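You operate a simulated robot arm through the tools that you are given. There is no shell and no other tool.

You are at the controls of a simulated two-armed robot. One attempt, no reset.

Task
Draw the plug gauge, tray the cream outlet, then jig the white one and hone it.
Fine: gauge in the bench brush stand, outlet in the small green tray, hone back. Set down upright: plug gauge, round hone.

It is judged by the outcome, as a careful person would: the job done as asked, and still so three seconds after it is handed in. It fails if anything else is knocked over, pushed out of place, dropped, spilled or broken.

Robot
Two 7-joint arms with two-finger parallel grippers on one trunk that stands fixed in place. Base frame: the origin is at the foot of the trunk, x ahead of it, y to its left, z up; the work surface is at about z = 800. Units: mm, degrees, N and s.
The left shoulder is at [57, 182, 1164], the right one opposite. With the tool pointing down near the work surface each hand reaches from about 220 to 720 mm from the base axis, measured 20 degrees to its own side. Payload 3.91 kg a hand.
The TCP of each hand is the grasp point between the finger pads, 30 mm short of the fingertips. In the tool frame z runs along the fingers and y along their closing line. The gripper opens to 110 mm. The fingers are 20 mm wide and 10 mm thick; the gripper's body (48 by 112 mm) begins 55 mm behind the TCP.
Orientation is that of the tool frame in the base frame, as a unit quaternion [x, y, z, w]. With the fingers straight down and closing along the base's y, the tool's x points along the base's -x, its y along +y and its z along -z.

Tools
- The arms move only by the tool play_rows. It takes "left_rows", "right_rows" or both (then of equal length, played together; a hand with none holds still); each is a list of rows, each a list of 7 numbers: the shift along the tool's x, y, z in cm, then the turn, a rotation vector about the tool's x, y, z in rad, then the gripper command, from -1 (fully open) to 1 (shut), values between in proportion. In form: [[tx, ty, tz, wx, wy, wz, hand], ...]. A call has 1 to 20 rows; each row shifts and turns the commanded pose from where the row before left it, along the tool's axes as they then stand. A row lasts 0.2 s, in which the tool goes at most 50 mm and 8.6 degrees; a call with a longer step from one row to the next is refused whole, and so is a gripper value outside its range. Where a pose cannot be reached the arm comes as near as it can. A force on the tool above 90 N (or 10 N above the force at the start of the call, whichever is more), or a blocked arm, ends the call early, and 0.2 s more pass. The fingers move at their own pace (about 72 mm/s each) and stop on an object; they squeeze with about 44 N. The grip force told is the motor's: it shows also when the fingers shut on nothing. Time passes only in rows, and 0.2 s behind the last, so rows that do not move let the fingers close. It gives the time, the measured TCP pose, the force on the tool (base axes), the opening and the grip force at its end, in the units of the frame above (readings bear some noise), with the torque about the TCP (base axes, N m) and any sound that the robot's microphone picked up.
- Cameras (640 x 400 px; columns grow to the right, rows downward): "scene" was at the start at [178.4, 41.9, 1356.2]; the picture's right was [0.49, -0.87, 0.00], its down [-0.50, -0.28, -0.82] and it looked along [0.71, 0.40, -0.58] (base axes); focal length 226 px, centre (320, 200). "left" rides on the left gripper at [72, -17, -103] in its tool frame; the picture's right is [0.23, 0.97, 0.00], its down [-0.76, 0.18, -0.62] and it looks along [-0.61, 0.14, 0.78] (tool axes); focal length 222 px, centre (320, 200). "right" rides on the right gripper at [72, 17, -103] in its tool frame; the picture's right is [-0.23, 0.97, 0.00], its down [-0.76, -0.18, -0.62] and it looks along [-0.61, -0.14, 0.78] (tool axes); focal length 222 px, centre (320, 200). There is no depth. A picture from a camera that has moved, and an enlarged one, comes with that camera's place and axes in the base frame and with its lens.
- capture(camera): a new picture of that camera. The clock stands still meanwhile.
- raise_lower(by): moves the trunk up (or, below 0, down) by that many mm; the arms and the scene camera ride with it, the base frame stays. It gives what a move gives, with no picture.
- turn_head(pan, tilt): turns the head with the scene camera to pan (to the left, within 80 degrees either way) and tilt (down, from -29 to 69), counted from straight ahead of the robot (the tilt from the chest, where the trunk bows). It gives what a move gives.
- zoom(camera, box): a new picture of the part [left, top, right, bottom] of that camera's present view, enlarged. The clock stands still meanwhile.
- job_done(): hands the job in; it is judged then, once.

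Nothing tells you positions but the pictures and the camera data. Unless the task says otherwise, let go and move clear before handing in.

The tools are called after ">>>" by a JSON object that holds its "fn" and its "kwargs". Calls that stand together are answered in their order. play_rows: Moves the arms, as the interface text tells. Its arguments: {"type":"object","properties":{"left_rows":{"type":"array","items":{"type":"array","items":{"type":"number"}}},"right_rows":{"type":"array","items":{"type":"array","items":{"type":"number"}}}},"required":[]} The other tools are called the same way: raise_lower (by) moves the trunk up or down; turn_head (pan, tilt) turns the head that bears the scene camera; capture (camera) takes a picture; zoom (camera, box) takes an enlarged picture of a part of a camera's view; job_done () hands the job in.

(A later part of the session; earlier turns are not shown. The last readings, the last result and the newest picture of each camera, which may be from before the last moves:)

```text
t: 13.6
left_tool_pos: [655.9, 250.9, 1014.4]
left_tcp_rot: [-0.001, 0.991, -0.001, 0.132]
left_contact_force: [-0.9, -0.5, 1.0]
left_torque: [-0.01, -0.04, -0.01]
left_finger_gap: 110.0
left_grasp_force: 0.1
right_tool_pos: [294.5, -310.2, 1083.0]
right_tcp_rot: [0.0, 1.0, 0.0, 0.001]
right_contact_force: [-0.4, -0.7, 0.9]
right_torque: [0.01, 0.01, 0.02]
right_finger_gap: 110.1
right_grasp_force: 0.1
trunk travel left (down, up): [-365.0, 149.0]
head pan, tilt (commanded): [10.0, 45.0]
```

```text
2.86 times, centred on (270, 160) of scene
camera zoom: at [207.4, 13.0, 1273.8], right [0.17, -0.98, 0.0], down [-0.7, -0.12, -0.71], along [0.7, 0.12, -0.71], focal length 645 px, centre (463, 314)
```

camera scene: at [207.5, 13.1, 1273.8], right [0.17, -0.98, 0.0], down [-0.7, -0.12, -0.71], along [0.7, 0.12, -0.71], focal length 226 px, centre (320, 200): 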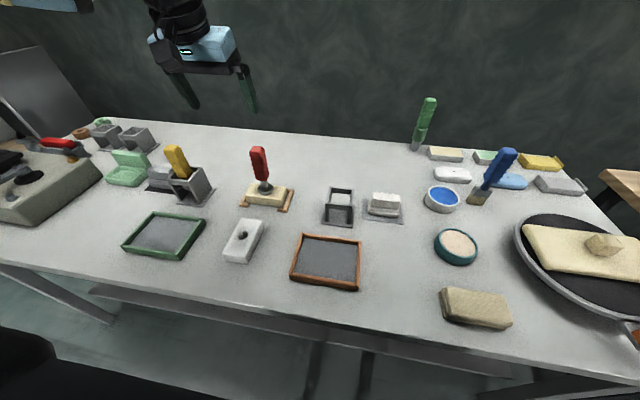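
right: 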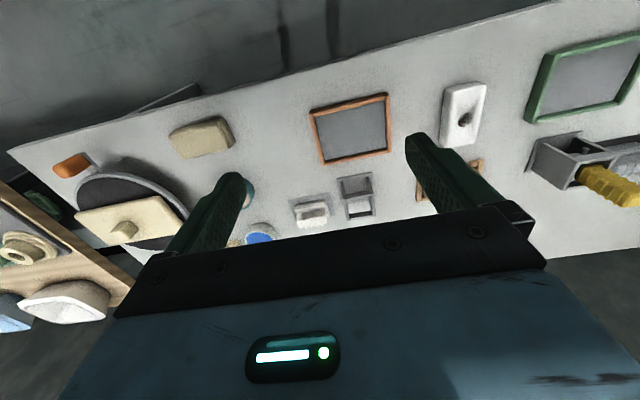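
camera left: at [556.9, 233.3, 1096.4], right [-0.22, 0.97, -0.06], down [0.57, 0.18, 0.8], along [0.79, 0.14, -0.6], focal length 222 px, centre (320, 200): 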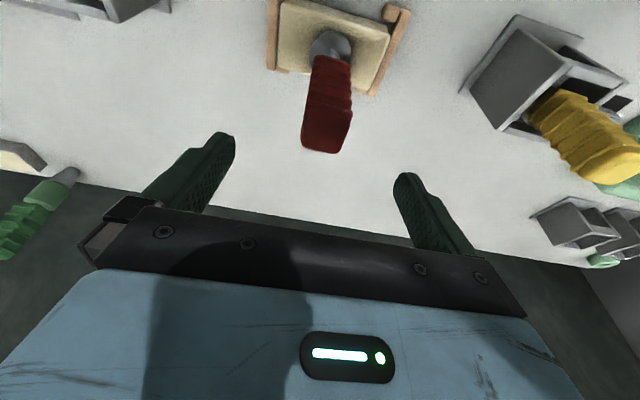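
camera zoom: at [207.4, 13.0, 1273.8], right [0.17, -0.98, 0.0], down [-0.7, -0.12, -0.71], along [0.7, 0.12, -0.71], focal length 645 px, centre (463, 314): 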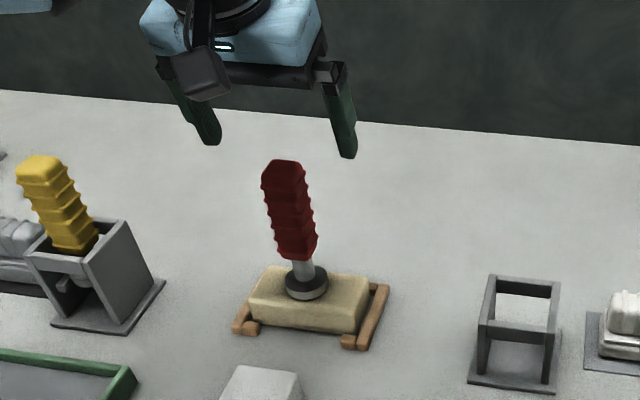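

>>> {"fn": "zoom", "kwargs": {"camera": "left", "box": [270, 40, 400, 170]}}

```text
3.08 times, centred on (335, 105) of left
camera zoom: at [556.9, 233.3, 1096.4], right [-0.22, 0.97, -0.06], down [0.57, 0.18, 0.8], along [0.79, 0.14, -0.6], focal length 684 px, centre (274, 492)
```

zoom: 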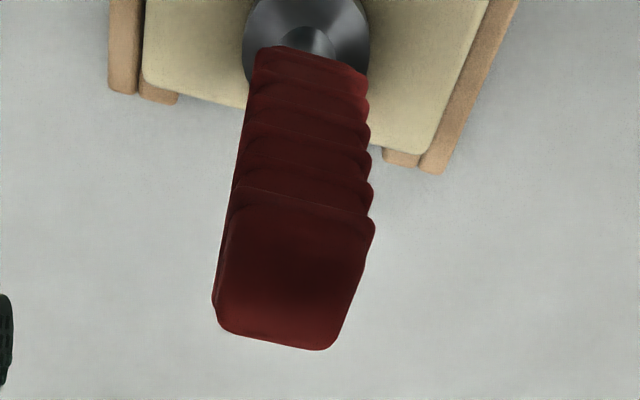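

The handle top measures at about (650, 250). I'll descend vertically to z≈925 and close on the handle.

>>> {"fn": "play_rows", "kwargs": {"left_rows": [[0.907, -0.04, 2.83, 0, 0, 0, -1], [0.907, -0.04, 2.83, 0, 0, 0, -1], [0.907, -0.04, 2.83, 0, 0, 0, -1], [0, 0, 0, 0, 0, 0, -1]]}}

>>> {"fn": "zoom", "kwargs": {"camera": "scene", "box": [190, 90, 350, 230]}}

>>> {"fn": "capture", "kwargs": {"camera": "left"}}

```text
t: 14.6
left_tool_pos: [648.3, 248.9, 924.5]
left_tcp_rot: [-0.001, 0.991, -0.001, 0.13]
left_contact_force: [-0.3, 0.3, 0.1]
left_torque: [0.0, -0.02, 0.01]
left_finger_gap: 110.0
left_grasp_force: 0.1
right_tool_pos: [295.2, -311.5, 1082.8]
right_tcp_rot: [0.001, 1.0, 0.0, 0.0]
right_contact_force: [0.7, -0.2, -0.2]
right_torque: [0.03, -0.01, 0.0]
right_finger_gap: 109.8
right_grasp_force: 0.1
trunk travel left (down, up): [-365.0, 149.0]
head pan, tilt (commanded): [10.0, 45.0]
```

```text
2.86 times, centred on (270, 160) of scene
camera zoom: at [207.5, 13.0, 1273.8], right [0.17, -0.98, 0.0], down [-0.7, -0.12, -0.71], along [0.7, 0.12, -0.71], focal length 645 px, centre (463, 314)
```

zoom: 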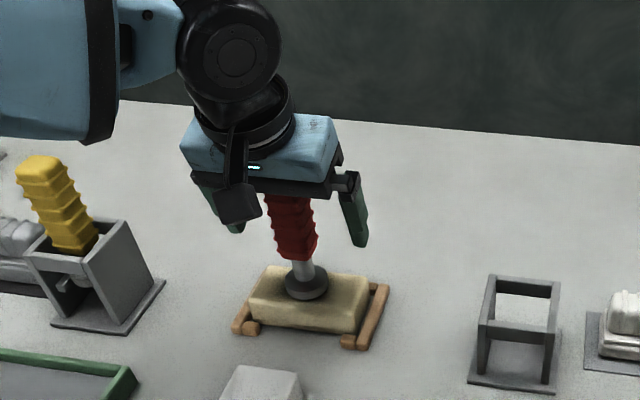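

```text
taken
camera left: at [551.8, 231.8, 1006.6], right [-0.22, 0.97, -0.06], down [0.57, 0.18, 0.8], along [0.79, 0.14, -0.6], focal length 222 px, centre (320, 200)
```

left: 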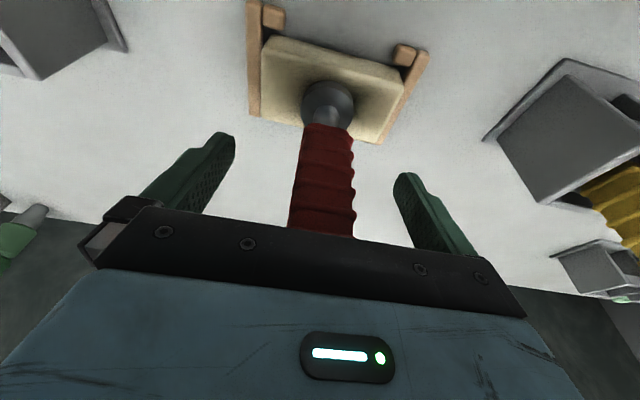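

>>> {"fn": "play_rows", "kwargs": {"left_rows": [[0, 0, 0, 0, 0, 0, 0.3], [0, 0, 0, 0, 0, 0, 0.6], [0, 0, 0, 0, 0, 0, 1], [0, 0, 0, 0, 0, 0, 1], [0, 0, 0, 0, 0, 0, 1], [0, 0, 0, 0, 0, 0, 1]]}}

>>> {"fn": "capture", "kwargs": {"camera": "left"}}

```text
t: 16.0
left_tool_pos: [648.2, 249.3, 926.0]
left_tcp_rot: [-0.001, 0.991, 0.0, 0.131]
left_contact_force: [-0.3, 0.3, 0.0]
left_torque: [0.03, -0.1, -0.01]
left_finger_gap: 29.5
left_grasp_force: 44.3
right_tool_pos: [295.3, -309.1, 1083.6]
right_tcp_rot: [0.0, 1.0, 0.0, 0.0]
right_contact_force: [-0.9, -0.2, -0.6]
right_torque: [0.02, 0.0, 0.0]
right_finger_gap: 110.2
right_grasp_force: 0.1
trunk travel left (down, up): [-365.0, 149.0]
head pan, tilt (commanded): [10.0, 45.0]
```

```text
taken
camera left: at [552.0, 232.0, 1006.8], right [-0.22, 0.97, -0.06], down [0.57, 0.18, 0.8], along [0.79, 0.14, -0.6], focal length 222 px, centre (320, 200)
```

left: 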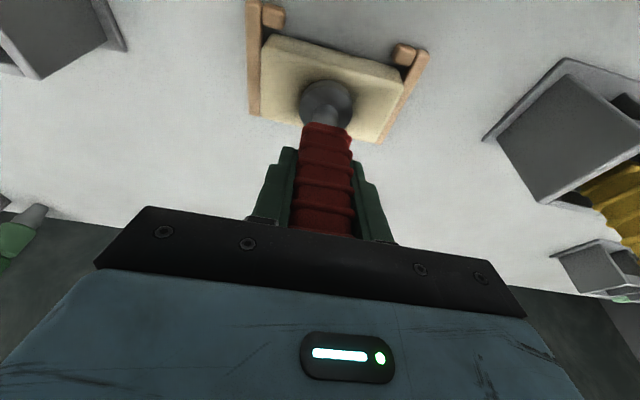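

The gauge is gripped at 29.5 mm. I'll draw it straight up slowly and watch the block and forces.

>>> {"fn": "play_rows", "kwargs": {"left_rows": [[-0.13, 0, -0.483, 0, 0, 0, 1], [-0.13, 0, -0.483, 0, 0, 0, 1], [-0.13, 0, -0.483, 0, 0, 0, 1], [-0.13, 0, -0.483, 0, 0, 0, 1]]}}

>>> {"fn": "zoom", "kwargs": {"camera": "scene", "box": [190, 90, 350, 230]}}

```text
t: 17.0
left_tool_pos: [650.6, 250.1, 946.6]
left_tcp_rot: [0.0, 0.991, -0.001, 0.132]
left_contact_force: [-0.2, -0.1, -1.0]
left_torque: [0.01, 0.0, 0.03]
left_finger_gap: 29.6
left_grasp_force: 44.0
right_tool_pos: [294.2, -310.1, 1083.0]
right_tcp_rot: [0.0, 1.0, 0.0, 0.0]
right_contact_force: [1.0, 0.4, 0.3]
right_torque: [0.01, 0.0, -0.01]
right_finger_gap: 109.8
right_grasp_force: 0.0
trunk travel left (down, up): [-365.0, 149.0]
head pan, tilt (commanded): [10.0, 45.0]
```

```text
2.86 times, centred on (270, 160) of scene
camera zoom: at [207.8, 13.1, 1273.7], right [0.17, -0.98, 0.0], down [-0.7, -0.12, -0.71], along [0.7, 0.12, -0.71], focal length 645 px, centre (463, 314)
```

zoom: 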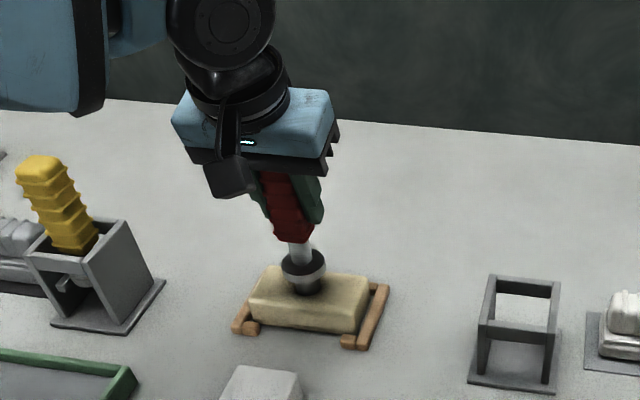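

>>> {"fn": "play_rows", "kwargs": {"left_rows": [[-0.26, 0, -0.966, 0, 0, 0, 1], [-0.26, 0, -0.966, 0, 0, 0, 1], [-0.52, 0, -1.93, 0, 0, 0, 1], [-0.52, 0, -1.93, 0, 0, 0, 1], [-0.52, 0, -1.93, 0, 0, 0, 1], [-0.52, 0, -1.93, 0, 0, 0, 1], [0, 0, 0, 0, 0, 0, 1]]}}

>>> {"fn": "capture", "kwargs": {"camera": "scene"}}

>>> {"fn": "zoom", "kwargs": {"camera": "scene", "box": [190, 60, 350, 230]}}

>>> {"fn": "capture", "kwargs": {"camera": "left"}}

```text
t: 18.6
left_tool_pos: [650.4, 248.8, 1045.9]
left_tcp_rot: [-0.001, 0.991, -0.001, 0.131]
left_contact_force: [-0.6, -0.7, -1.0]
left_torque: [-0.01, 0.02, 0.02]
left_finger_gap: 29.5
left_grasp_force: 43.5
right_tool_pos: [295.8, -309.1, 1082.6]
right_tcp_rot: [-0.001, 1.0, 0.0, 0.001]
right_contact_force: [0.7, -0.3, -0.4]
right_torque: [0.0, 0.01, 0.01]
right_finger_gap: 109.9
right_grasp_force: 0.0
trunk travel left (down, up): [-365.0, 149.0]
head pan, tilt (commanded): [10.0, 45.0]
```

```text
taken
camera scene: at [208.0, 13.2, 1273.7], right [0.17, -0.98, 0.0], down [-0.7, -0.12, -0.71], along [0.7, 0.12, -0.71], focal length 226 px, centre (320, 200)
```

scene: 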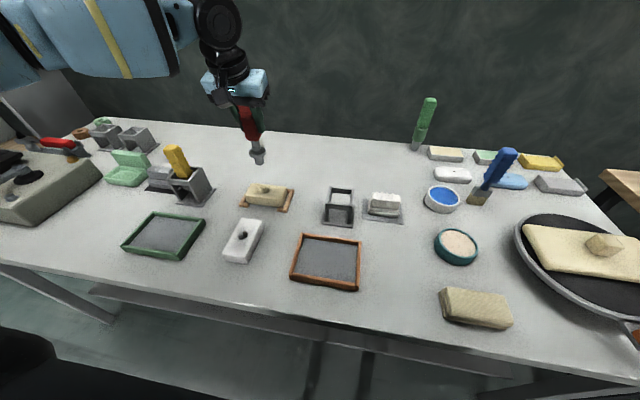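

```text
2.35 times, centred on (270, 145) of scene
camera zoom: at [208.0, 13.2, 1273.7], right [0.17, -0.98, 0.0], down [-0.7, -0.12, -0.71], along [0.7, 0.12, -0.71], focal length 531 px, centre (438, 329)
```

zoom: 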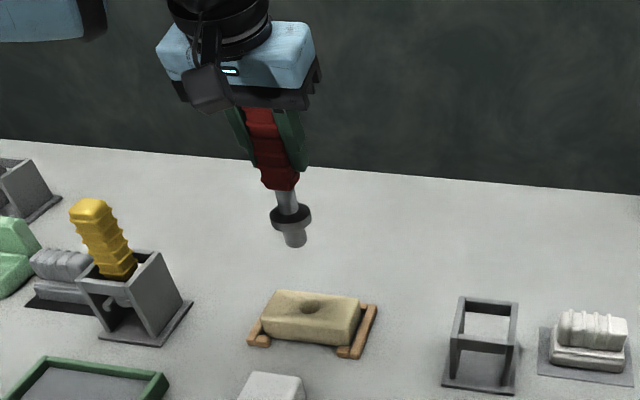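

```text
taken
camera left: at [552.8, 231.5, 1127.4], right [-0.22, 0.97, -0.06], down [0.57, 0.18, 0.8], along [0.79, 0.14, -0.6], focal length 222 px, centre (320, 200)
```

left: 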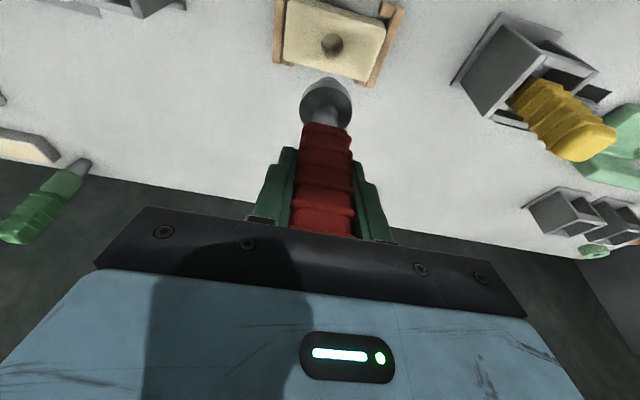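

The gauge is out cleanly and the cream block stayed in the jig. The plug bottom is about 116 mm below the TCP, so I'll carry it at this height over to the frame stand centred near (627, 32).

>>> {"fn": "play_rows", "kwargs": {"left_rows": [[0.48, -4.34, -0.13, 0, 0, 0, 1], [0.48, -4.34, -0.13, 0, 0, 0, 1], [0.48, -4.34, -0.13, 0, 0, 0, 1], [0.48, -4.34, -0.13, 0, 0, 0, 1], [0.48, -4.34, -0.13, 0, 0, 0, 1], [0, 0, 0, 0, 0, 0, 1], [0, 0, 0, 0, 0, 0, 1]]}}

>>> {"fn": "capture", "kwargs": {"camera": "left"}}

>>> {"fn": "zoom", "kwargs": {"camera": "scene", "box": [270, 90, 410, 240]}}

>>> {"fn": "capture", "kwargs": {"camera": "right"}}

```text
t: 20.2
left_tool_pos: [634.0, 210.4, 1034.4]
left_tcp_rot: [-0.001, 0.991, -0.001, 0.131]
left_contact_force: [-0.1, -0.1, -1.2]
left_torque: [0.0, -0.01, 0.0]
left_finger_gap: 29.6
left_grasp_force: 44.4
left hand out of reach, approached as far as the arm can: row 1, 2, 3, 4, 5
right_tool_pos: [296.3, -310.2, 1082.3]
right_tcp_rot: [0.0, 1.0, 0.0, 0.0]
right_contact_force: [0.0, -0.8, -0.3]
right_torque: [0.02, 0.0, 0.0]
right_finger_gap: 110.0
right_grasp_force: 0.1
trunk travel left (down, up): [-365.0, 149.0]
head pan, tilt (commanded): [10.0, 45.0]
```

```text
taken
camera left: at [536.5, 192.9, 1116.7], right [-0.22, 0.97, -0.06], down [0.57, 0.18, 0.8], along [0.79, 0.14, -0.6], focal length 222 px, centre (320, 200)
```

left: 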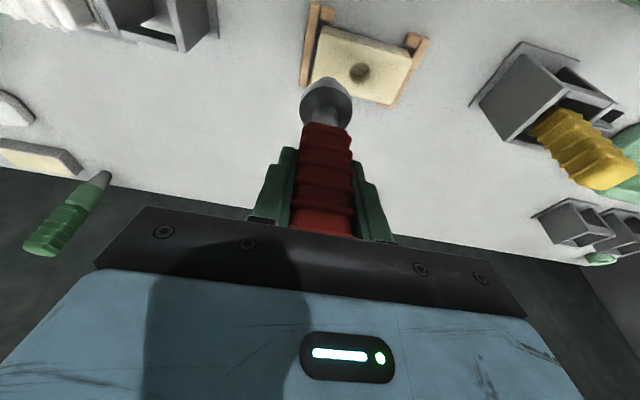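

```text
2.67 times, centred on (340, 165) of scene
camera zoom: at [208.0, 13.1, 1273.7], right [0.17, -0.98, 0.0], down [-0.7, -0.12, -0.71], along [0.7, 0.12, -0.71], focal length 602 px, centre (267, 293)
```

zoom: 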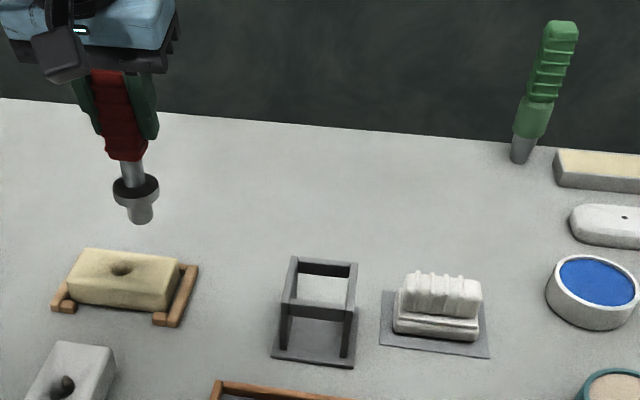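

```text
taken
camera right: at [223.8, -292.1, 1186.6], right [0.23, 0.97, 0.0], down [0.76, -0.18, 0.62], along [0.61, -0.14, -0.78], focal length 222 px, centre (320, 200)
```

right: 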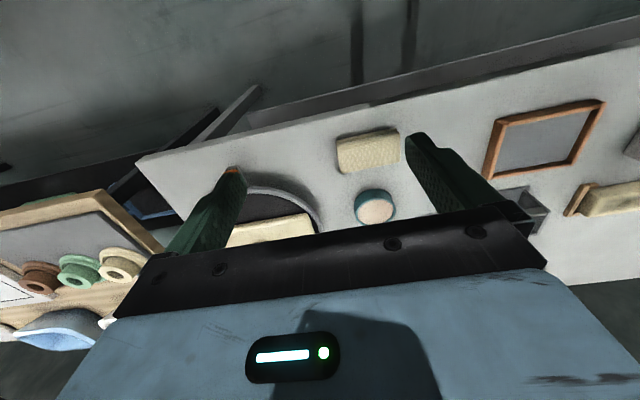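

The left arm ran into a limit at y≈210 moving inward, probably a wrist limit with this tool yaw. I'll check where the commanded pose stands, then try yawing the tool clockwise to follow the arm.

>>> {"fn": "play_rows", "kwargs": {"left_rows": [[0, 0, 0, 0, 0, 0, 1]]}}

>>> {"fn": "play_rows", "kwargs": {"left_rows": [[0, 0, 0, 0.0302, 0, 0.1123, 1], [0, 0, 0, 0.0302, 0, 0.1123, 1], [0, 0, 0, 0, 0, 0, 1]]}}

```text
t: 20.6
left_tool_pos: [634.4, 209.6, 1035.8]
left_tcp_rot: [-0.001, 0.991, 0.0, 0.131]
left_contact_force: [-0.1, 0.4, -1.6]
left_torque: [-0.01, 0.01, -0.03]
left_finger_gap: 29.6
left_grasp_force: 44.2
right_tool_pos: [294.9, -310.0, 1081.9]
right_tcp_rot: [0.0, 1.0, 0.0, 0.0]
right_contact_force: [0.0, 0.5, 0.2]
right_torque: [-0.01, 0.01, 0.02]
right_finger_gap: 110.0
right_grasp_force: 0.1
trunk travel left (down, up): [-365.0, 149.0]
head pan, tilt (commanded): [10.0, 45.0]
```

```text
t: 21.4
left_tool_pos: [633.8, 210.1, 1036.1]
left_tcp_rot: [0.115, 0.985, -0.016, 0.13]
left_contact_force: [-0.1, 0.1, -1.6]
left_torque: [-0.03, -0.01, -0.01]
left_finger_gap: 29.8
left_grasp_force: 44.1
right_tool_pos: [294.8, -309.4, 1083.9]
right_tcp_rot: [0.001, 1.0, 0.0, 0.0]
right_contact_force: [0.2, 0.2, 0.1]
right_torque: [0.01, 0.03, 0.02]
right_finger_gap: 110.0
right_grasp_force: 0.0
trunk travel left (down, up): [-365.0, 149.0]
head pan, tilt (commanded): [10.0, 45.0]
```

>>> {"fn": "play_rows", "kwargs": {"left_rows": [[-0.89, -3.89, 0.246, 0, 0, 0, 1], [0, 0, 0, 0, 0, 0, 1]]}}

```text
t: 22.0
left_tool_pos: [634.5, 199.0, 1035.7]
left_tcp_rot: [0.115, 0.985, -0.016, 0.13]
left_contact_force: [0.2, -0.2, -1.1]
left_torque: [0.0, 0.0, -0.03]
left_finger_gap: 29.9
left_grasp_force: 44.1
left hand out of reach, approached as far as the arm can: row 1
right_tool_pos: [295.3, -310.3, 1082.0]
right_tcp_rot: [0.0, 1.0, 0.0, 0.0]
right_contact_force: [-1.2, -0.4, 0.2]
right_torque: [0.01, -0.01, -0.02]
right_finger_gap: 110.0
right_grasp_force: 0.0
trunk travel left (down, up): [-365.0, 149.0]
head pan, tilt (commanded): [10.0, 45.0]
```

Yawing only gained about 10 mm, so it is likely an elbow posture limit near full extension. I'll retract closer to the body, swing inward there, and then extend toward the stand.

>>> {"fn": "play_rows", "kwargs": {"left_rows": [[3.07, -0.83, -2.07, 0, 0, 0, 1], [3.07, -0.83, -2.07, 0, 0, 0, 1], [3.07, -0.83, -2.07, 0, 0, 0, 1], [3.07, -0.83, -2.07, 0, 0, 0, 1], [3.07, -0.83, -2.07, 0, 0, 0, 1], [0, 0, 0, 0, 0, 0, 1]]}}

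>>> {"fn": "play_rows", "kwargs": {"left_rows": [[-0.76, -3.31, 0.21, 0, 0, 0, 1], [-0.76, -3.31, 0.21, 0, 0, 0, 1], [-0.76, -3.31, 0.21, 0, 0, 0, 1], [-0.76, -3.31, 0.21, 0, 0, 0, 1], [-0.76, -3.31, 0.21, 0, 0, 0, 1], [0, 0, 0, 0, 0, 0, 1]]}}

>>> {"fn": "capture", "kwargs": {"camera": "scene"}}

```text
t: 23.4
left_tool_pos: [455.7, 197.5, 1094.6]
left_tcp_rot: [0.114, 0.985, -0.017, 0.129]
left_contact_force: [0.0, -0.2, -1.1]
left_torque: [0.01, 0.04, 0.0]
left_finger_gap: 29.5
left_grasp_force: 43.7
right_tool_pos: [296.2, -310.0, 1081.8]
right_tcp_rot: [-0.001, 1.0, -0.001, 0.0]
right_contact_force: [0.7, 0.3, 0.9]
right_torque: [-0.01, 0.03, -0.03]
right_finger_gap: 110.3
right_grasp_force: 0.0
trunk travel left (down, up): [-365.0, 149.0]
head pan, tilt (commanded): [10.0, 45.0]
```

```text
t: 24.8
left_tool_pos: [458.9, 102.6, 1095.9]
left_tcp_rot: [0.114, 0.985, -0.016, 0.131]
left_contact_force: [-0.4, 0.7, -0.9]
left_torque: [-0.02, 0.01, 0.03]
left_finger_gap: 29.6
left_grasp_force: 44.0
left hand out of reach, approached as far as the arm can: row 3, 4, 5
right_tool_pos: [295.9, -309.4, 1083.4]
right_tcp_rot: [0.0, 1.0, 0.0, 0.0]
right_contact_force: [0.0, 0.7, -0.1]
right_torque: [0.0, -0.01, -0.06]
right_finger_gap: 109.9
right_grasp_force: 0.0
trunk travel left (down, up): [-365.0, 149.0]
head pan, tilt (commanded): [10.0, 45.0]
```

```text
taken
camera scene: at [207.4, 13.1, 1273.8], right [0.17, -0.98, 0.0], down [-0.7, -0.12, -0.71], along [0.7, 0.12, -0.71], focal length 226 px, centre (320, 200)
```

scene: 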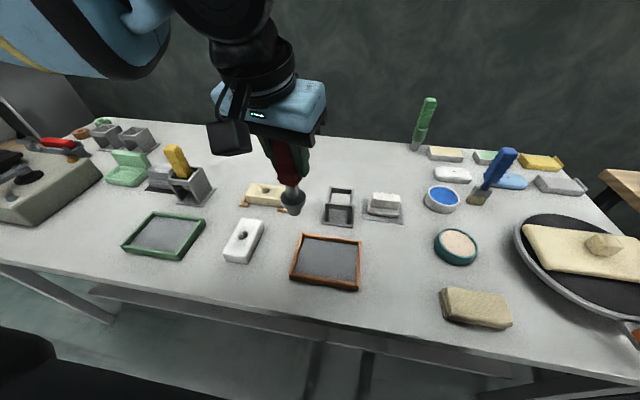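

>>> {"fn": "play_rows", "kwargs": {"left_rows": [[0, 0, 0, 0.0385, 0, 0.143, 1], [0, 0, 0, 0.0385, 0, 0.143, 1], [0, 0, 0, 0.0385, 0, 0.143, 1], [0, 0, 0, 0.0385, 0, 0.143, 1], [0, 0, 0, 0.0385, 0, 0.143, 1], [0, 0, 0, 0.0385, 0, 0.143, 1], [0, 0, 0, 0.0385, 0, 0.143, 1], [0, 0, 0, 0, 0, 0, 1]]}}

>>> {"fn": "capture", "kwargs": {"camera": "scene"}}

```text
t: 26.6
left_tool_pos: [457.5, 103.8, 1095.4]
left_tcp_rot: [0.587, 0.798, -0.078, 0.106]
left_contact_force: [-0.3, -0.2, -1.4]
left_torque: [-0.01, -0.02, -0.04]
left_finger_gap: 29.8
left_grasp_force: 44.1
right_tool_pos: [295.3, -310.2, 1083.3]
right_tcp_rot: [0.0, 1.0, -0.001, -0.001]
right_contact_force: [0.2, -0.8, -0.3]
right_torque: [-0.02, 0.01, 0.01]
right_finger_gap: 109.8
right_grasp_force: 0.2
trunk travel left (down, up): [-365.0, 149.0]
head pan, tilt (commanded): [10.0, 45.0]
```

```text
taken
camera scene: at [207.8, 13.1, 1273.7], right [0.17, -0.98, 0.0], down [-0.7, -0.12, -0.71], along [0.7, 0.12, -0.71], focal length 226 px, centre (320, 200)
```

scene: 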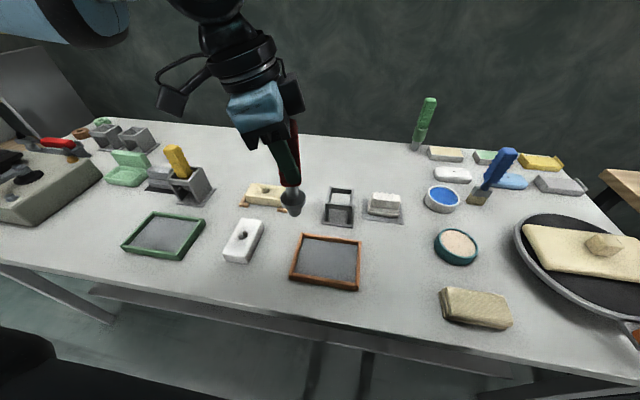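

>>> {"fn": "play_rows", "kwargs": {"left_rows": [[-3.3, -1.07, 0.9, 0, 0, 0, 1], [-3.3, -1.07, 0.9, 0, 0, 0, 1], [0, 0, 0, 0, 0, 0, 1]]}}

```text
t: 27.4
left_tool_pos: [461.4, 80.4, 1094.9]
left_tcp_rot: [0.586, 0.799, -0.079, 0.106]
left_contact_force: [0.8, 0.3, -1.9]
left_torque: [0.01, -0.01, 0.05]
left_finger_gap: 29.7
left_grasp_force: 44.4
left hand out of reach, approached as far as the arm can: row 1, 2
right_tool_pos: [296.1, -309.6, 1082.7]
right_tcp_rot: [0.0, 1.0, 0.0, 0.0]
right_contact_force: [0.8, -0.2, -0.6]
right_torque: [0.05, -0.01, 0.0]
right_finger_gap: 109.7
right_grasp_force: 0.0
trunk travel left (down, up): [-365.0, 149.0]
head pan, tilt (commanded): [10.0, 45.0]
```

The inward limit is still about y=80 here. I'll try the trunk at its original height, since the wrist sits high above the shoulder with the trunk lowered.

>>> {"fn": "raise_lower", "kwargs": {"by": 60}}

>>> {"fn": "play_rows", "kwargs": {"left_rows": [[-3.3, -1.07, 0.9, 0, 0, 0, 1], [-3.3, -1.07, 0.9, 0, 0, 0, 1], [0, 0, 0, 0, 0, 0, 1]]}}

```text
t: 28.4
left_tool_pos: [457.6, 81.9, 1156.0]
left_tcp_rot: [0.586, 0.8, -0.077, 0.108]
left_contact_force: [-0.6, 0.5, -1.6]
left_torque: [-0.02, 0.01, -0.03]
left_finger_gap: 29.6
left_grasp_force: 43.8
right_tool_pos: [296.6, -310.0, 1142.5]
right_tcp_rot: [0.0, 1.0, 0.0, 0.0]
right_contact_force: [0.7, 0.3, -0.5]
right_torque: [-0.02, 0.03, 0.03]
right_finger_gap: 110.0
right_grasp_force: 0.1
trunk travel left (down, up): [-425.0, 89.0]
head pan, tilt (commanded): [10.0, 45.0]
```

```text
t: 29.2
left_tool_pos: [458.2, 82.2, 1157.5]
left_tcp_rot: [0.585, 0.8, -0.076, 0.109]
left_contact_force: [0.9, 0.6, -1.2]
left_torque: [0.0, 0.0, 0.01]
left_finger_gap: 29.4
left_grasp_force: 44.4
left hand out of reach, approached as far as the arm can: row 1, 2
right_tool_pos: [293.4, -309.7, 1142.7]
right_tcp_rot: [0.0, 1.0, 0.0, 0.0]
right_contact_force: [0.3, -0.2, 1.0]
right_torque: [0.0, 0.01, 0.0]
right_finger_gap: 110.0
right_grasp_force: 0.1
trunk travel left (down, up): [-425.0, 89.0]
head pan, tilt (commanded): [10.0, 45.0]
```

>>> {"fn": "play_rows", "kwargs": {"left_rows": [[1.04, 0, 3.85, 0, 0, 0, 1], [1.04, 0, 3.85, 0, 0, 0, 1], [-3.3, -1.07, 0.9, 0, 0, 0, 1], [-3.3, -1.07, 0.9, 0, 0, 0, 1], [0, 0, 0, 0, 0, 0, 1]]}}

```text
t: 30.4
left_tool_pos: [459.0, 71.7, 1076.0]
left_tcp_rot: [0.584, 0.8, -0.079, 0.109]
left_contact_force: [0.0, -0.2, -1.8]
left_torque: [0.0, -0.01, 0.0]
left_finger_gap: 29.9
left_grasp_force: 43.8
left hand out of reach, approached as far as the arm can: row 3, 4
right_tool_pos: [296.1, -309.5, 1143.5]
right_tcp_rot: [0.0, 1.0, 0.0, 0.0]
right_contact_force: [-0.2, -0.4, 0.4]
right_torque: [0.0, 0.04, -0.01]
right_finger_gap: 109.9
right_grasp_force: 0.1
trunk travel left (down, up): [-425.0, 89.0]
head pan, tilt (commanded): [10.0, 45.0]
```

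>>> {"fn": "turn_head", "kwargs": {"pan": 60, "tilt": 5}}

>>> {"fn": "capture", "kwargs": {"camera": "scene"}}

>>> {"fn": "turn_head", "kwargs": {"pan": -60, "tilt": 5}}

>>> {"fn": "capture", "kwargs": {"camera": "scene"}}

```text
t: 31.5
left_tool_pos: [459.4, 71.3, 1076.5]
left_tcp_rot: [0.585, 0.8, -0.078, 0.109]
left_contact_force: [-0.2, 0.2, -1.9]
left_torque: [-0.01, 0.02, 0.01]
left_finger_gap: 29.7
left_grasp_force: 44.3
right_tool_pos: [295.4, -310.5, 1143.9]
right_tcp_rot: [0.0, 1.0, 0.0, 0.0]
right_contact_force: [0.6, 0.1, -0.5]
right_torque: [-0.01, 0.01, 0.04]
right_finger_gap: 109.7
right_grasp_force: 0.1
trunk travel left (down, up): [-425.0, 89.0]
head pan, tilt (commanded): [60.0, 5.0]
```

```text
taken
camera scene: at [147.8, 78.5, 1404.9], right [0.87, -0.5, 0.0], down [-0.04, -0.08, -1.0], along [0.5, 0.86, -0.09], focal length 226 px, centre (320, 200)
```

scene: 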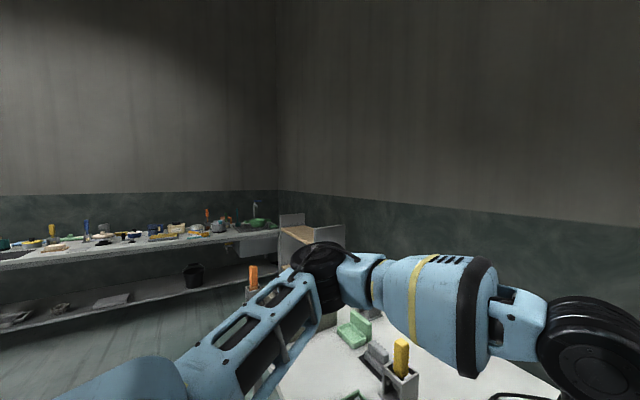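

```text
t: 33.5
left_tool_pos: [459.3, 70.6, 1075.9]
left_tcp_rot: [0.585, 0.8, -0.077, 0.109]
left_contact_force: [0.3, 0.3, -1.5]
left_torque: [0.02, -0.04, 0.01]
left_finger_gap: 29.6
left_grasp_force: 44.6
right_tool_pos: [295.4, -309.2, 1143.6]
right_tcp_rot: [0.0, 1.0, -0.001, 0.0]
right_contact_force: [-0.2, 0.0, 0.4]
right_torque: [0.01, -0.01, 0.0]
right_finger_gap: 110.0
right_grasp_force: 0.0
trunk travel left (down, up): [-425.0, 89.0]
head pan, tilt (commanded): [-60.0, 5.0]
```

```text
taken
camera scene: at [147.8, -80.5, 1405.0], right [-0.87, -0.5, 0.0], down [-0.04, 0.08, -1.0], along [0.5, -0.86, -0.09], focal length 226 px, centre (320, 200)
```

scene: 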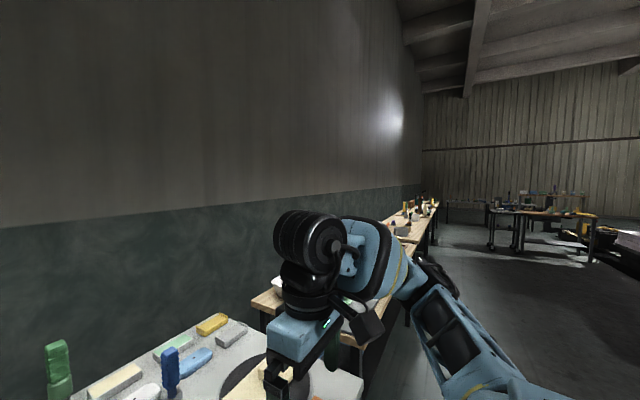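

From the arm's posture, the limit looks like wrist bend: the hand must point down while the wrist sits above the shoulder. Lowering the carry height to z≈1000, still clear of the stand top at 870, should free it up, so I'll test that.

>>> {"fn": "play_rows", "kwargs": {"left_rows": [[0.99, 0, 3.66, 0, 0, 0, 1], [0.99, 0, 3.66, 0, 0, 0, 1], [-3.3, -1.07, 0.9, 0, 0, 0, 1], [0, 0, 0, 0, 0, 0, 1]]}}

>>> {"fn": "turn_head", "kwargs": {"pan": 10, "tilt": 45}}

>>> {"fn": "capture", "kwargs": {"camera": "scene"}}

```text
t: 34.5
left_tool_pos: [461.5, 69.8, 998.7]
left_tcp_rot: [0.585, 0.8, -0.078, 0.108]
left_contact_force: [0.7, -1.0, -1.4]
left_torque: [-0.01, -0.01, -0.02]
left_finger_gap: 29.8
left_grasp_force: 44.4
left hand out of reach, approached as far as the arm can: row 3
right_tool_pos: [296.6, -310.9, 1143.0]
right_tcp_rot: [0.0, 1.0, 0.0, 0.0]
right_contact_force: [-0.1, 0.0, -0.1]
right_torque: [0.01, -0.01, 0.0]
right_finger_gap: 109.8
right_grasp_force: 0.1
trunk travel left (down, up): [-425.0, 89.0]
head pan, tilt (commanded): [-60.0, 5.0]
```

```text
t: 36.0
left_tool_pos: [462.1, 70.2, 1000.1]
left_tcp_rot: [0.585, 0.8, -0.077, 0.108]
left_contact_force: [0.1, 0.6, -1.1]
left_torque: [0.02, -0.01, -0.02]
left_finger_gap: 29.5
left_grasp_force: 44.1
right_tool_pos: [295.2, -310.5, 1142.6]
right_tcp_rot: [0.001, 1.0, 0.0, 0.0]
right_contact_force: [0.1, 0.4, 0.3]
right_torque: [-0.01, 0.0, -0.01]
right_finger_gap: 110.1
right_grasp_force: 0.0
trunk travel left (down, up): [-425.0, 89.0]
head pan, tilt (commanded): [10.0, 45.0]
```

```text
taken
camera scene: at [181.9, 13.1, 1342.0], right [0.17, -0.98, 0.0], down [-0.7, -0.12, -0.71], along [0.7, 0.12, -0.71], focal length 226 px, centre (320, 200)
```

scene: 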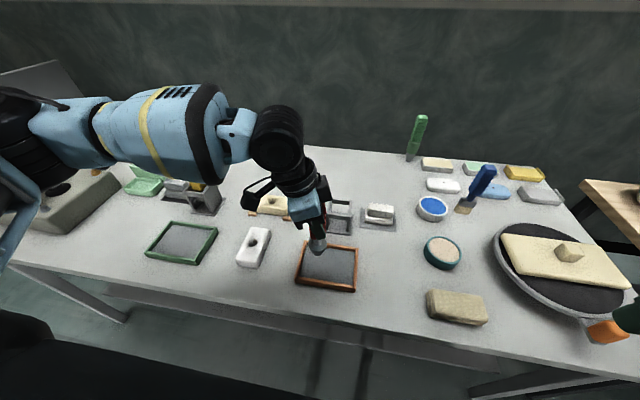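

>>> {"fn": "play_rows", "kwargs": {"left_rows": [[-1.14, 3.81, 0.31, 0, 0, 0, 1], [-1.14, 3.81, 0.31, 0, 0, 0, 1], [0, 0, 0, 0, 0, 0, 1]]}}

>>> {"fn": "turn_head", "kwargs": {"pan": 60, "tilt": 15}}

>>> {"fn": "capture", "kwargs": {"camera": "scene"}}

```text
t: 36.8
left_tool_pos: [524.6, 96.7, 1008.0]
left_tcp_rot: [0.585, 0.8, -0.078, 0.108]
left_contact_force: [0.5, 1.3, -1.3]
left_torque: [0.01, 0.02, 0.02]
left_finger_gap: 29.7
left_grasp_force: 44.1
left hand out of reach, approached as far as the arm can: row 1, 2
right_tool_pos: [294.7, -308.9, 1143.0]
right_tcp_rot: [0.0, 1.0, 0.0, 0.0]
right_contact_force: [-0.8, 0.4, -0.1]
right_torque: [0.02, 0.04, 0.03]
right_finger_gap: 110.3
right_grasp_force: 0.1
trunk travel left (down, up): [-425.0, 89.0]
head pan, tilt (commanded): [10.0, 45.0]
```

```text
t: 37.9
left_tool_pos: [524.3, 96.8, 1007.5]
left_tcp_rot: [0.586, 0.799, -0.077, 0.108]
left_contact_force: [0.2, -0.1, -0.9]
left_torque: [0.02, 0.01, 0.0]
left_finger_gap: 29.5
left_grasp_force: 43.7
right_tool_pos: [296.0, -310.0, 1144.1]
right_tcp_rot: [0.0, 1.0, 0.0, 0.0]
right_contact_force: [0.1, 0.0, 0.9]
right_torque: [-0.01, 0.02, 0.0]
right_finger_gap: 110.2
right_grasp_force: 0.1
trunk travel left (down, up): [-425.0, 89.0]
head pan, tilt (commanded): [60.0, 15.0]
```

```text
taken
camera scene: at [148.6, 79.9, 1388.7], right [0.87, -0.5, 0.0], down [-0.13, -0.22, -0.97], along [0.48, 0.84, -0.26], focal length 226 px, centre (320, 200)
```

scene: 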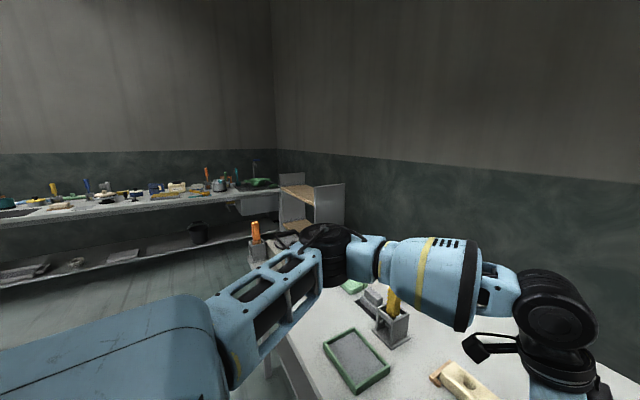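

The pattern fits a wrist limit: the wrist bends most freely with the forearm crossing the tool sideways, so yawing clockwise was the wrong way, and the lowered trunk caused the first stop. I'll yaw back to 0 at this height and trunk position, then go to the stand.

>>> {"fn": "play_rows", "kwargs": {"left_rows": [[0, 0, 0, -0.0365, 0, -0.1356, 1], [0, 0, 0, -0.0365, 0, -0.1356, 1], [0, 0, 0, -0.0365, 0, -0.1356, 1], [0, 0, 0, -0.0365, 0, -0.1356, 1], [0, 0, 0, -0.0365, 0, -0.1356, 1], [0, 0, 0, -0.0365, 0, -0.1356, 1], [0, 0, 0, -0.0365, 0, -0.1356, 1], [0, 0, 0, -0.0365, 0, -0.1356, 1], [0, 0, 0, -0.0365, 0, -0.1356, 1], [0, 0, 0, 0, 0, 0, 1]]}}

>>> {"fn": "turn_head", "kwargs": {"pan": 10, "tilt": 45}}

>>> {"fn": "capture", "kwargs": {"camera": "scene"}}

```text
t: 40.1
left_tool_pos: [510.9, 126.1, 1015.3]
left_tcp_rot: [0.044, 0.99, -0.008, 0.133]
left_contact_force: [0.2, 0.5, -1.0]
left_torque: [0.01, 0.03, 0.0]
left_finger_gap: 29.4
left_grasp_force: 44.1
left hand out of reach, approached as far as the arm can: row 4, 6, 7, 8, 9
right_tool_pos: [296.7, -309.5, 1143.6]
right_tcp_rot: [0.0, 1.0, 0.001, 0.001]
right_contact_force: [-0.4, -0.2, -0.3]
right_torque: [-0.04, 0.04, 0.01]
right_finger_gap: 110.2
right_grasp_force: 0.0
trunk travel left (down, up): [-425.0, 89.0]
head pan, tilt (commanded): [60.0, 15.0]
```

```text
t: 41.3
left_tool_pos: [510.3, 126.4, 1014.3]
left_tcp_rot: [0.046, 0.99, -0.008, 0.132]
left_contact_force: [-0.1, -0.2, -1.8]
left_torque: [-0.01, 0.01, -0.01]
left_finger_gap: 29.6
left_grasp_force: 43.7
right_tool_pos: [294.5, -310.0, 1143.1]
right_tcp_rot: [0.001, 1.0, 0.0, 0.0]
right_contact_force: [-0.4, 0.3, -0.2]
right_torque: [0.05, 0.02, 0.0]
right_finger_gap: 110.2
right_grasp_force: 0.1
trunk travel left (down, up): [-425.0, 89.0]
head pan, tilt (commanded): [10.0, 45.0]
```

```text
taken
camera scene: at [181.8, 13.3, 1342.0], right [0.17, -0.98, 0.0], down [-0.7, -0.12, -0.71], along [0.7, 0.12, -0.71], focal length 226 px, centre (320, 200)
```

scene: 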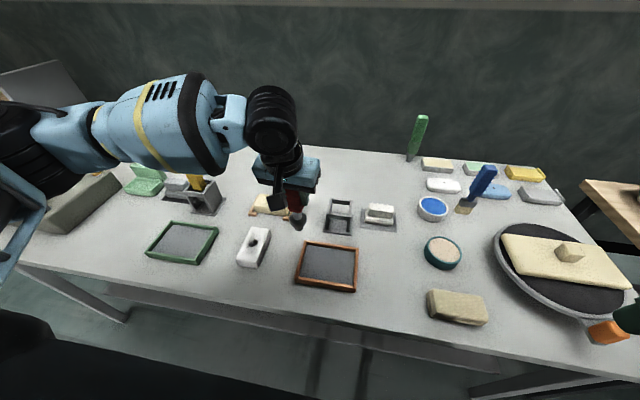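

>>> {"fn": "play_rows", "kwargs": {"left_rows": [[1.94, -0.9, -3.11, 0, 0, 0, 1], [1.94, -0.9, -3.11, 0, 0, 0, 1], [1.94, -0.9, -3.11, 0, 0, 0, 1], [1.94, -0.9, -3.11, 0, 0, 0, 1], [0, 0, 0, 0, 0, 0, 1]]}}

```text
t: 42.5
left_tool_pos: [400.2, 101.0, 1116.1]
left_tcp_rot: [0.045, 0.99, -0.008, 0.132]
left_contact_force: [0.3, 0.0, -1.6]
left_torque: [0.02, 0.0, -0.01]
left_finger_gap: 29.6
left_grasp_force: 43.9
right_tool_pos: [296.1, -310.2, 1142.6]
right_tcp_rot: [0.0, 1.0, 0.001, 0.001]
right_contact_force: [0.5, -0.4, -1.0]
right_torque: [0.0, 0.02, -0.04]
right_finger_gap: 110.0
right_grasp_force: 0.0
trunk travel left (down, up): [-425.0, 89.0]
head pan, tilt (commanded): [10.0, 45.0]
```

>>> {"fn": "play_rows", "kwargs": {"left_rows": [[-0.27, -2.99, 0.07, 0, 0, 0, 1], [-0.27, -2.99, 0.07, 0, 0, 0, 1], [-0.27, -2.99, 0.07, 0, 0, 0, 1], [0, 0, 0, 0, 0, 0, 1]]}}

```text
t: 43.5
left_tool_pos: [400.0, 97.4, 1116.5]
left_tcp_rot: [0.043, 0.99, -0.008, 0.134]
left_contact_force: [-0.2, -0.1, 0.2]
left_torque: [0.01, -0.02, 0.01]
left_finger_gap: 29.4
left_grasp_force: 43.7
left hand out of reach, approached as far as the arm can: row 1, 2, 3
right_tool_pos: [295.2, -309.5, 1143.4]
right_tcp_rot: [0.0, 1.0, 0.0, 0.0]
right_contact_force: [-0.2, 0.5, -0.1]
right_torque: [0.03, 0.0, 0.02]
right_finger_gap: 110.0
right_grasp_force: 0.1
trunk travel left (down, up): [-425.0, 89.0]
head pan, tilt (commanded): [10.0, 45.0]
```

>>> {"fn": "play_rows", "kwargs": {"left_rows": [[0, 0, 0, 0, 0.131, 0, 1], [0, 0, 0, 0, 0.131, 0, 1], [0, -3, 0, 0, 0, 0, 1], [0, -3, 0, 0, 0, 0, 1], [0, 0, 0, 0, 0, 0, 1]]}}

```text
t: 44.7
left_tool_pos: [406.4, 110.3, 1115.1]
left_tcp_rot: [0.047, 0.999, -0.002, 0.002]
left_contact_force: [-0.2, 0.8, -1.7]
left_torque: [-0.05, -0.02, -0.03]
left_finger_gap: 29.3
left_grasp_force: 44.0
left hand out of reach, approached as far as the arm can: row 1, 2, 3, 4
right_tool_pos: [295.1, -310.3, 1143.3]
right_tcp_rot: [0.001, 1.0, 0.0, 0.001]
right_contact_force: [0.6, -0.6, -0.2]
right_torque: [0.01, 0.01, 0.0]
right_finger_gap: 110.0
right_grasp_force: 0.2
trunk travel left (down, up): [-425.0, 89.0]
head pan, tilt (commanded): [10.0, 45.0]
```

>>> {"fn": "turn_head", "kwargs": {"pan": 60, "tilt": 5}}

>>> {"fn": "capture", "kwargs": {"camera": "scene"}}

>>> {"fn": "turn_head", "kwargs": {"pan": 20, "tilt": 40}}

>>> {"fn": "capture", "kwargs": {"camera": "scene"}}

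```text
t: 45.9
left_tool_pos: [406.4, 111.9, 1114.9]
left_tcp_rot: [0.047, 0.999, -0.002, 0.003]
left_contact_force: [-0.1, 0.0, -2.5]
left_torque: [-0.05, -0.02, -0.01]
left_finger_gap: 29.6
left_grasp_force: 43.7
right_tool_pos: [295.0, -309.9, 1144.3]
right_tcp_rot: [0.0, 1.0, 0.0, 0.0]
right_contact_force: [0.0, 0.6, -0.7]
right_torque: [-0.01, 0.0, 0.03]
right_finger_gap: 110.1
right_grasp_force: 0.1
trunk travel left (down, up): [-425.0, 89.0]
head pan, tilt (commanded): [60.0, 5.0]
```

```text
taken
camera scene: at [147.8, 78.6, 1404.9], right [0.87, -0.5, 0.0], down [-0.04, -0.08, -1.0], along [0.5, 0.86, -0.09], focal length 226 px, centre (320, 200)
```

scene: 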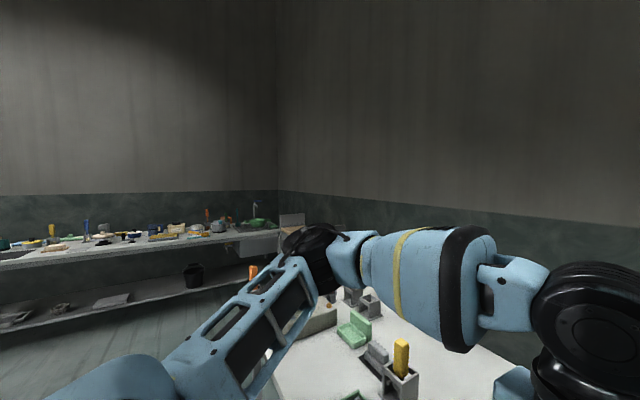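

```text
t: 47.0
left_tool_pos: [405.3, 110.9, 1114.7]
left_tcp_rot: [0.046, 0.999, -0.002, 0.002]
left_contact_force: [-0.4, 0.4, -1.1]
left_torque: [0.0, -0.05, 0.02]
left_finger_gap: 29.7
left_grasp_force: 43.6
right_tool_pos: [295.2, -309.9, 1143.3]
right_tcp_rot: [0.0, 1.0, 0.0, 0.0]
right_contact_force: [-0.5, 0.0, 0.1]
right_torque: [0.01, 0.01, -0.03]
right_finger_gap: 110.0
right_grasp_force: 0.0
trunk travel left (down, up): [-425.0, 89.0]
head pan, tilt (commanded): [20.0, 40.0]
```

```text
taken
camera scene: at [181.6, 28.2, 1349.3], right [0.34, -0.94, 0.0], down [-0.6, -0.22, -0.77], along [0.72, 0.26, -0.64], focal length 226 px, centre (320, 200)
```

scene: 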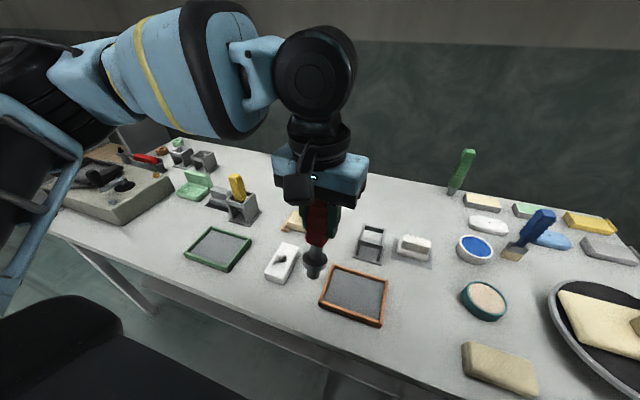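

All the stops fit one shoulder limit on this arm, which keeps the left wrist outside a fixed arc. The right arm started much further inward, so I'll back the left hand out to the left with the gauge held and test how far inward the right arm can go.

>>> {"fn": "play_rows", "kwargs": {"left_rows": [[0.13, 4.39, 0.3, 0, 0, 0, 1], [0.13, 4.39, 0.3, 0, 0, 0, 1], [0.13, 4.39, 0.3, 0, 0, 0, 1], [0.13, 4.39, 0.3, 0, 0, 0, 1], [0.13, 4.39, 0.3, 0, 0, 0, 1], [0, 0, 0, 0, -0.131, 0, 1], [0, 0, 0, 0, -0.131, 0, 1], [0, 0, 0, 0, 0, 0, 1]]}}

>>> {"fn": "play_rows", "kwargs": {"right_rows": [[-1, 4.5, 0.5, 0, 0, 0, -1], [-1, 4.5, 0.5, 0, 0, 0, -1], [-1, 4.5, 0.5, 0, 0, 0, -1], [-1, 4.5, 0.5, 0, 0, 0, -1], [-1, 4.5, 0.5, 0, 0, 0, -1], [-1, 4.5, 0.5, 0, 0, 0, -1], [-1, 4.5, 0.5, 0, 0, 0, -1], [0, 0, 0, 0, 0, 0, -1]]}}

```text
t: 48.8
left_tool_pos: [419.8, 330.0, 1101.4]
left_tcp_rot: [0.045, 0.99, -0.008, 0.133]
left_contact_force: [-0.3, -0.4, -1.4]
left_torque: [0.01, -0.03, -0.02]
left_finger_gap: 29.6
left_grasp_force: 43.9
right_tool_pos: [296.7, -310.8, 1143.0]
right_tcp_rot: [0.0, 1.0, 0.0, 0.0]
right_contact_force: [0.8, -0.1, 0.0]
right_torque: [0.03, -0.01, 0.0]
right_finger_gap: 110.3
right_grasp_force: 0.1
trunk travel left (down, up): [-425.0, 89.0]
head pan, tilt (commanded): [20.0, 40.0]
```

```text
t: 50.6
left_tool_pos: [419.9, 329.6, 1101.8]
left_tcp_rot: [0.046, 0.99, -0.008, 0.133]
left_contact_force: [-0.4, -0.4, -0.6]
left_torque: [0.0, 0.02, -0.04]
left_finger_gap: 29.8
left_grasp_force: 43.8
right_tool_pos: [365.1, 2.8, 1106.8]
right_tcp_rot: [0.001, 1.0, 0.0, 0.0]
right_contact_force: [-0.4, 0.4, -1.1]
right_torque: [0.02, -0.03, 0.01]
right_finger_gap: 110.0
right_grasp_force: 0.1
trunk travel left (down, up): [-425.0, 89.0]
head pan, tilt (commanded): [20.0, 40.0]
```

>>> {"fn": "play_rows", "kwargs": {"right_rows": [[-3, 1.5, 2.5, 0, 0, 0, -1], [-3, 1.5, 2.5, 0, 0, 0, -1], [-4, 0, 1, 0, 0, 0, -1], [-4, 0, 1, 0, 0, 0, -1], [-4, 0, 1, 0, 0, 0, -1], [-4, 0, 1, 0, 0, 0, -1], [0, 0, 0, 0, 0, 0, -1]]}}

```text
t: 52.2
left_tool_pos: [418.0, 330.4, 1102.0]
left_tcp_rot: [0.046, 0.99, -0.007, 0.132]
left_contact_force: [0.4, -1.1, -1.0]
left_torque: [0.0, 0.0, 0.02]
left_finger_gap: 29.7
left_grasp_force: 44.4
right_tool_pos: [583.8, 36.2, 1017.6]
right_tcp_rot: [-0.001, 1.0, 0.0, 0.001]
right_contact_force: [0.8, -0.4, 0.0]
right_torque: [0.0, -0.01, -0.02]
right_finger_gap: 110.2
right_grasp_force: 0.1
trunk travel left (down, up): [-425.0, 89.0]
head pan, tilt (commanded): [20.0, 40.0]
```

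The right arm reaches the stand area, but it cannot reach the jig. For the left arm, the data show an upper-arm limit that a much larger hand lean, fingers nearly horizontal, should get around. I'll clear the right arm again and test whether the left hand can reach above the stand with a large lean.

>>> {"fn": "play_rows", "kwargs": {"right_rows": [[4, 0, -1, 0, 0, 0, -1], [4, 0, -1, 0, 0, 0, -1], [4, 0, -1, 0, 0, 0, -1], [4, 0, -1, 0, 0, 0, -1], [3, -1.5, -2.5, 0, 0, 0, -1], [3, -1.5, -2.5, 0, 0, 0, -1], [1, -4.5, -0.5, 0, 0, 0, -1], [1, -4.5, -0.5, 0, 0, 0, -1], [1, -4.5, -0.5, 0, 0, 0, -1], [1, -4.5, -0.5, 0, 0, 0, -1], [1, -4.5, -0.5, 0, 0, 0, -1], [1, -4.5, -0.5, 0, 0, 0, -1], [1, -4.5, -0.5, 0, 0, 0, -1], [0, 0, 0, 0, 0, 0, -1]]}}

>>> {"fn": "play_rows", "kwargs": {"left_rows": [[0, 0, 0, 0, -0.131, 0, 1], [0, 0, 0, 0, -0.131, 0, 1], [0, 0, 0, 0, -0.131, 0, 1], [0, 0, 0, 0, -0.131, 0, 1], [0, 0, 0, 0, -0.131, 0, 1], [0, 0, 0, 0, -0.131, 0, 1], [0, 0, 0, 0, 0, 0, 1]]}}

```text
t: 55.2
left_tool_pos: [420.1, 330.7, 1100.4]
left_tcp_rot: [0.045, 0.99, -0.007, 0.132]
left_contact_force: [0.0, 0.9, -0.8]
left_torque: [-0.01, 0.02, 0.02]
left_finger_gap: 29.5
left_grasp_force: 44.5
right_tool_pos: [293.8, -307.7, 1144.5]
right_tcp_rot: [0.0, 1.0, 0.001, 0.0]
right_contact_force: [-0.6, -0.5, 0.1]
right_torque: [-0.02, 0.0, -0.01]
right_finger_gap: 110.2
right_grasp_force: 0.0
trunk travel left (down, up): [-425.0, 89.0]
head pan, tilt (commanded): [20.0, 40.0]
```

```text
t: 56.8
left_tool_pos: [450.7, 345.6, 1108.1]
left_tcp_rot: [0.04, 0.864, -0.025, 0.502]
left_contact_force: [-0.3, 0.4, -0.9]
left_torque: [0.01, 0.02, -0.02]
left_finger_gap: 29.7
left_grasp_force: 44.3
left hand out of reach, approached as far as the arm can: row 5, 6
right_tool_pos: [293.5, -308.8, 1144.9]
right_tcp_rot: [0.0, 1.0, 0.0, -0.001]
right_contact_force: [0.0, 0.0, 0.7]
right_torque: [-0.02, 0.01, -0.01]
right_finger_gap: 110.0
right_grasp_force: 0.1
trunk travel left (down, up): [-425.0, 89.0]
head pan, tilt (commanded): [20.0, 40.0]
```

>>> {"fn": "play_rows", "kwargs": {"left_rows": [[-1.0, -3.48, 2.98, 0, 0, 0, 1], [-1.0, -3.48, 2.98, 0, 0, 0, 1], [-1.0, -3.48, 2.98, 0, 0, 0, 1], [-1.0, -3.48, 2.98, 0, 0, 0, 1], [0, 0, 0, 0, 0, 0, 1]]}}

>>> {"fn": "play_rows", "kwargs": {"left_rows": [[0, 0, 0, 0.1166, 0, 0.0673, 1], [0, 0, 0, 0.1166, 0, 0.0673, 1], [0, 0, 0, 0.1166, 0, 0.0673, 1], [0, 0, 0, 0.1166, 0, 0.0673, 1], [0, 0, 0, 0.1166, 0, 0.0673, 1], [0, 0, 0, 0.1166, 0, 0.0673, 1], [0, 0, 0, 0.1166, 0, 0.0673, 1], [0, 0, 0, 0, 0, 0, 1]]}}

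```text
t: 58.0
left_tool_pos: [559.8, 195.2, 1086.8]
left_tcp_rot: [0.039, 0.863, -0.025, 0.503]
left_contact_force: [0.3, 0.3, -0.8]
left_torque: [-0.01, 0.04, -0.03]
left_finger_gap: 29.7
left_grasp_force: 43.7
right_tool_pos: [292.7, -308.3, 1144.0]
right_tcp_rot: [0.0, 1.0, 0.001, 0.001]
right_contact_force: [-0.3, 0.2, 0.4]
right_torque: [0.01, 0.02, 0.0]
right_finger_gap: 110.0
right_grasp_force: 0.1
trunk travel left (down, up): [-425.0, 89.0]
head pan, tilt (commanded): [20.0, 40.0]
```

```text
t: 59.8
left_tool_pos: [562.1, 194.4, 1085.2]
left_tcp_rot: [0.428, 0.751, -0.247, 0.439]
left_contact_force: [1.2, -0.2, -1.4]
left_torque: [-0.01, 0.03, -0.03]
left_finger_gap: 29.3
left_grasp_force: 44.0
right_tool_pos: [293.0, -309.8, 1144.2]
right_tcp_rot: [-0.001, 1.0, 0.0, 0.0]
right_contact_force: [0.4, 0.4, 0.4]
right_torque: [-0.02, 0.01, 0.02]
right_finger_gap: 110.2
right_grasp_force: 0.1
trunk travel left (down, up): [-425.0, 89.0]
head pan, tilt (commanded): [20.0, 40.0]
```

>>> {"fn": "play_rows", "kwargs": {"left_rows": [[-1.61, -0.66, 4.05, 0, 0, 0, 1], [-1.61, -0.66, 4.05, 0, 0, 0, 1], [-1.61, -0.66, 4.05, 0, 0, 0, 1], [-1.61, -0.66, 4.05, 0, 0, 0, 1], [0, 0, 0, 0, 0, 0, 1]]}}

>>> {"fn": "capture", "kwargs": {"camera": "scene"}}

```text
t: 61.0
left_tool_pos: [617.4, 24.7, 1063.9]
left_tcp_rot: [0.372, 0.775, -0.314, 0.402]
left_contact_force: [3.4, 2.5, -2.8]
left_torque: [0.01, -0.06, -0.16]
left_finger_gap: 29.7
left_grasp_force: 44.4
right_tool_pos: [293.1, -308.9, 1144.8]
right_tcp_rot: [0.0, 1.0, 0.0, 0.001]
right_contact_force: [0.0, 0.3, 0.1]
right_torque: [-0.03, -0.03, -0.03]
right_finger_gap: 109.9
right_grasp_force: 0.0
trunk travel left (down, up): [-425.0, 89.0]
head pan, tilt (commanded): [20.0, 40.0]
```

```text
taken
camera scene: at [180.6, 28.2, 1349.4], right [0.34, -0.94, 0.0], down [-0.6, -0.22, -0.77], along [0.72, 0.26, -0.64], focal length 226 px, centre (320, 200)
```

scene: 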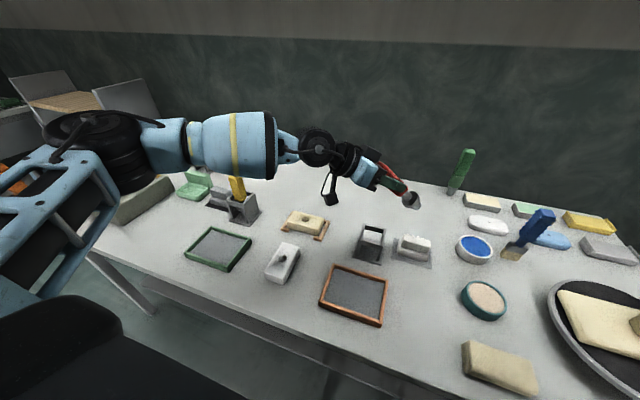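

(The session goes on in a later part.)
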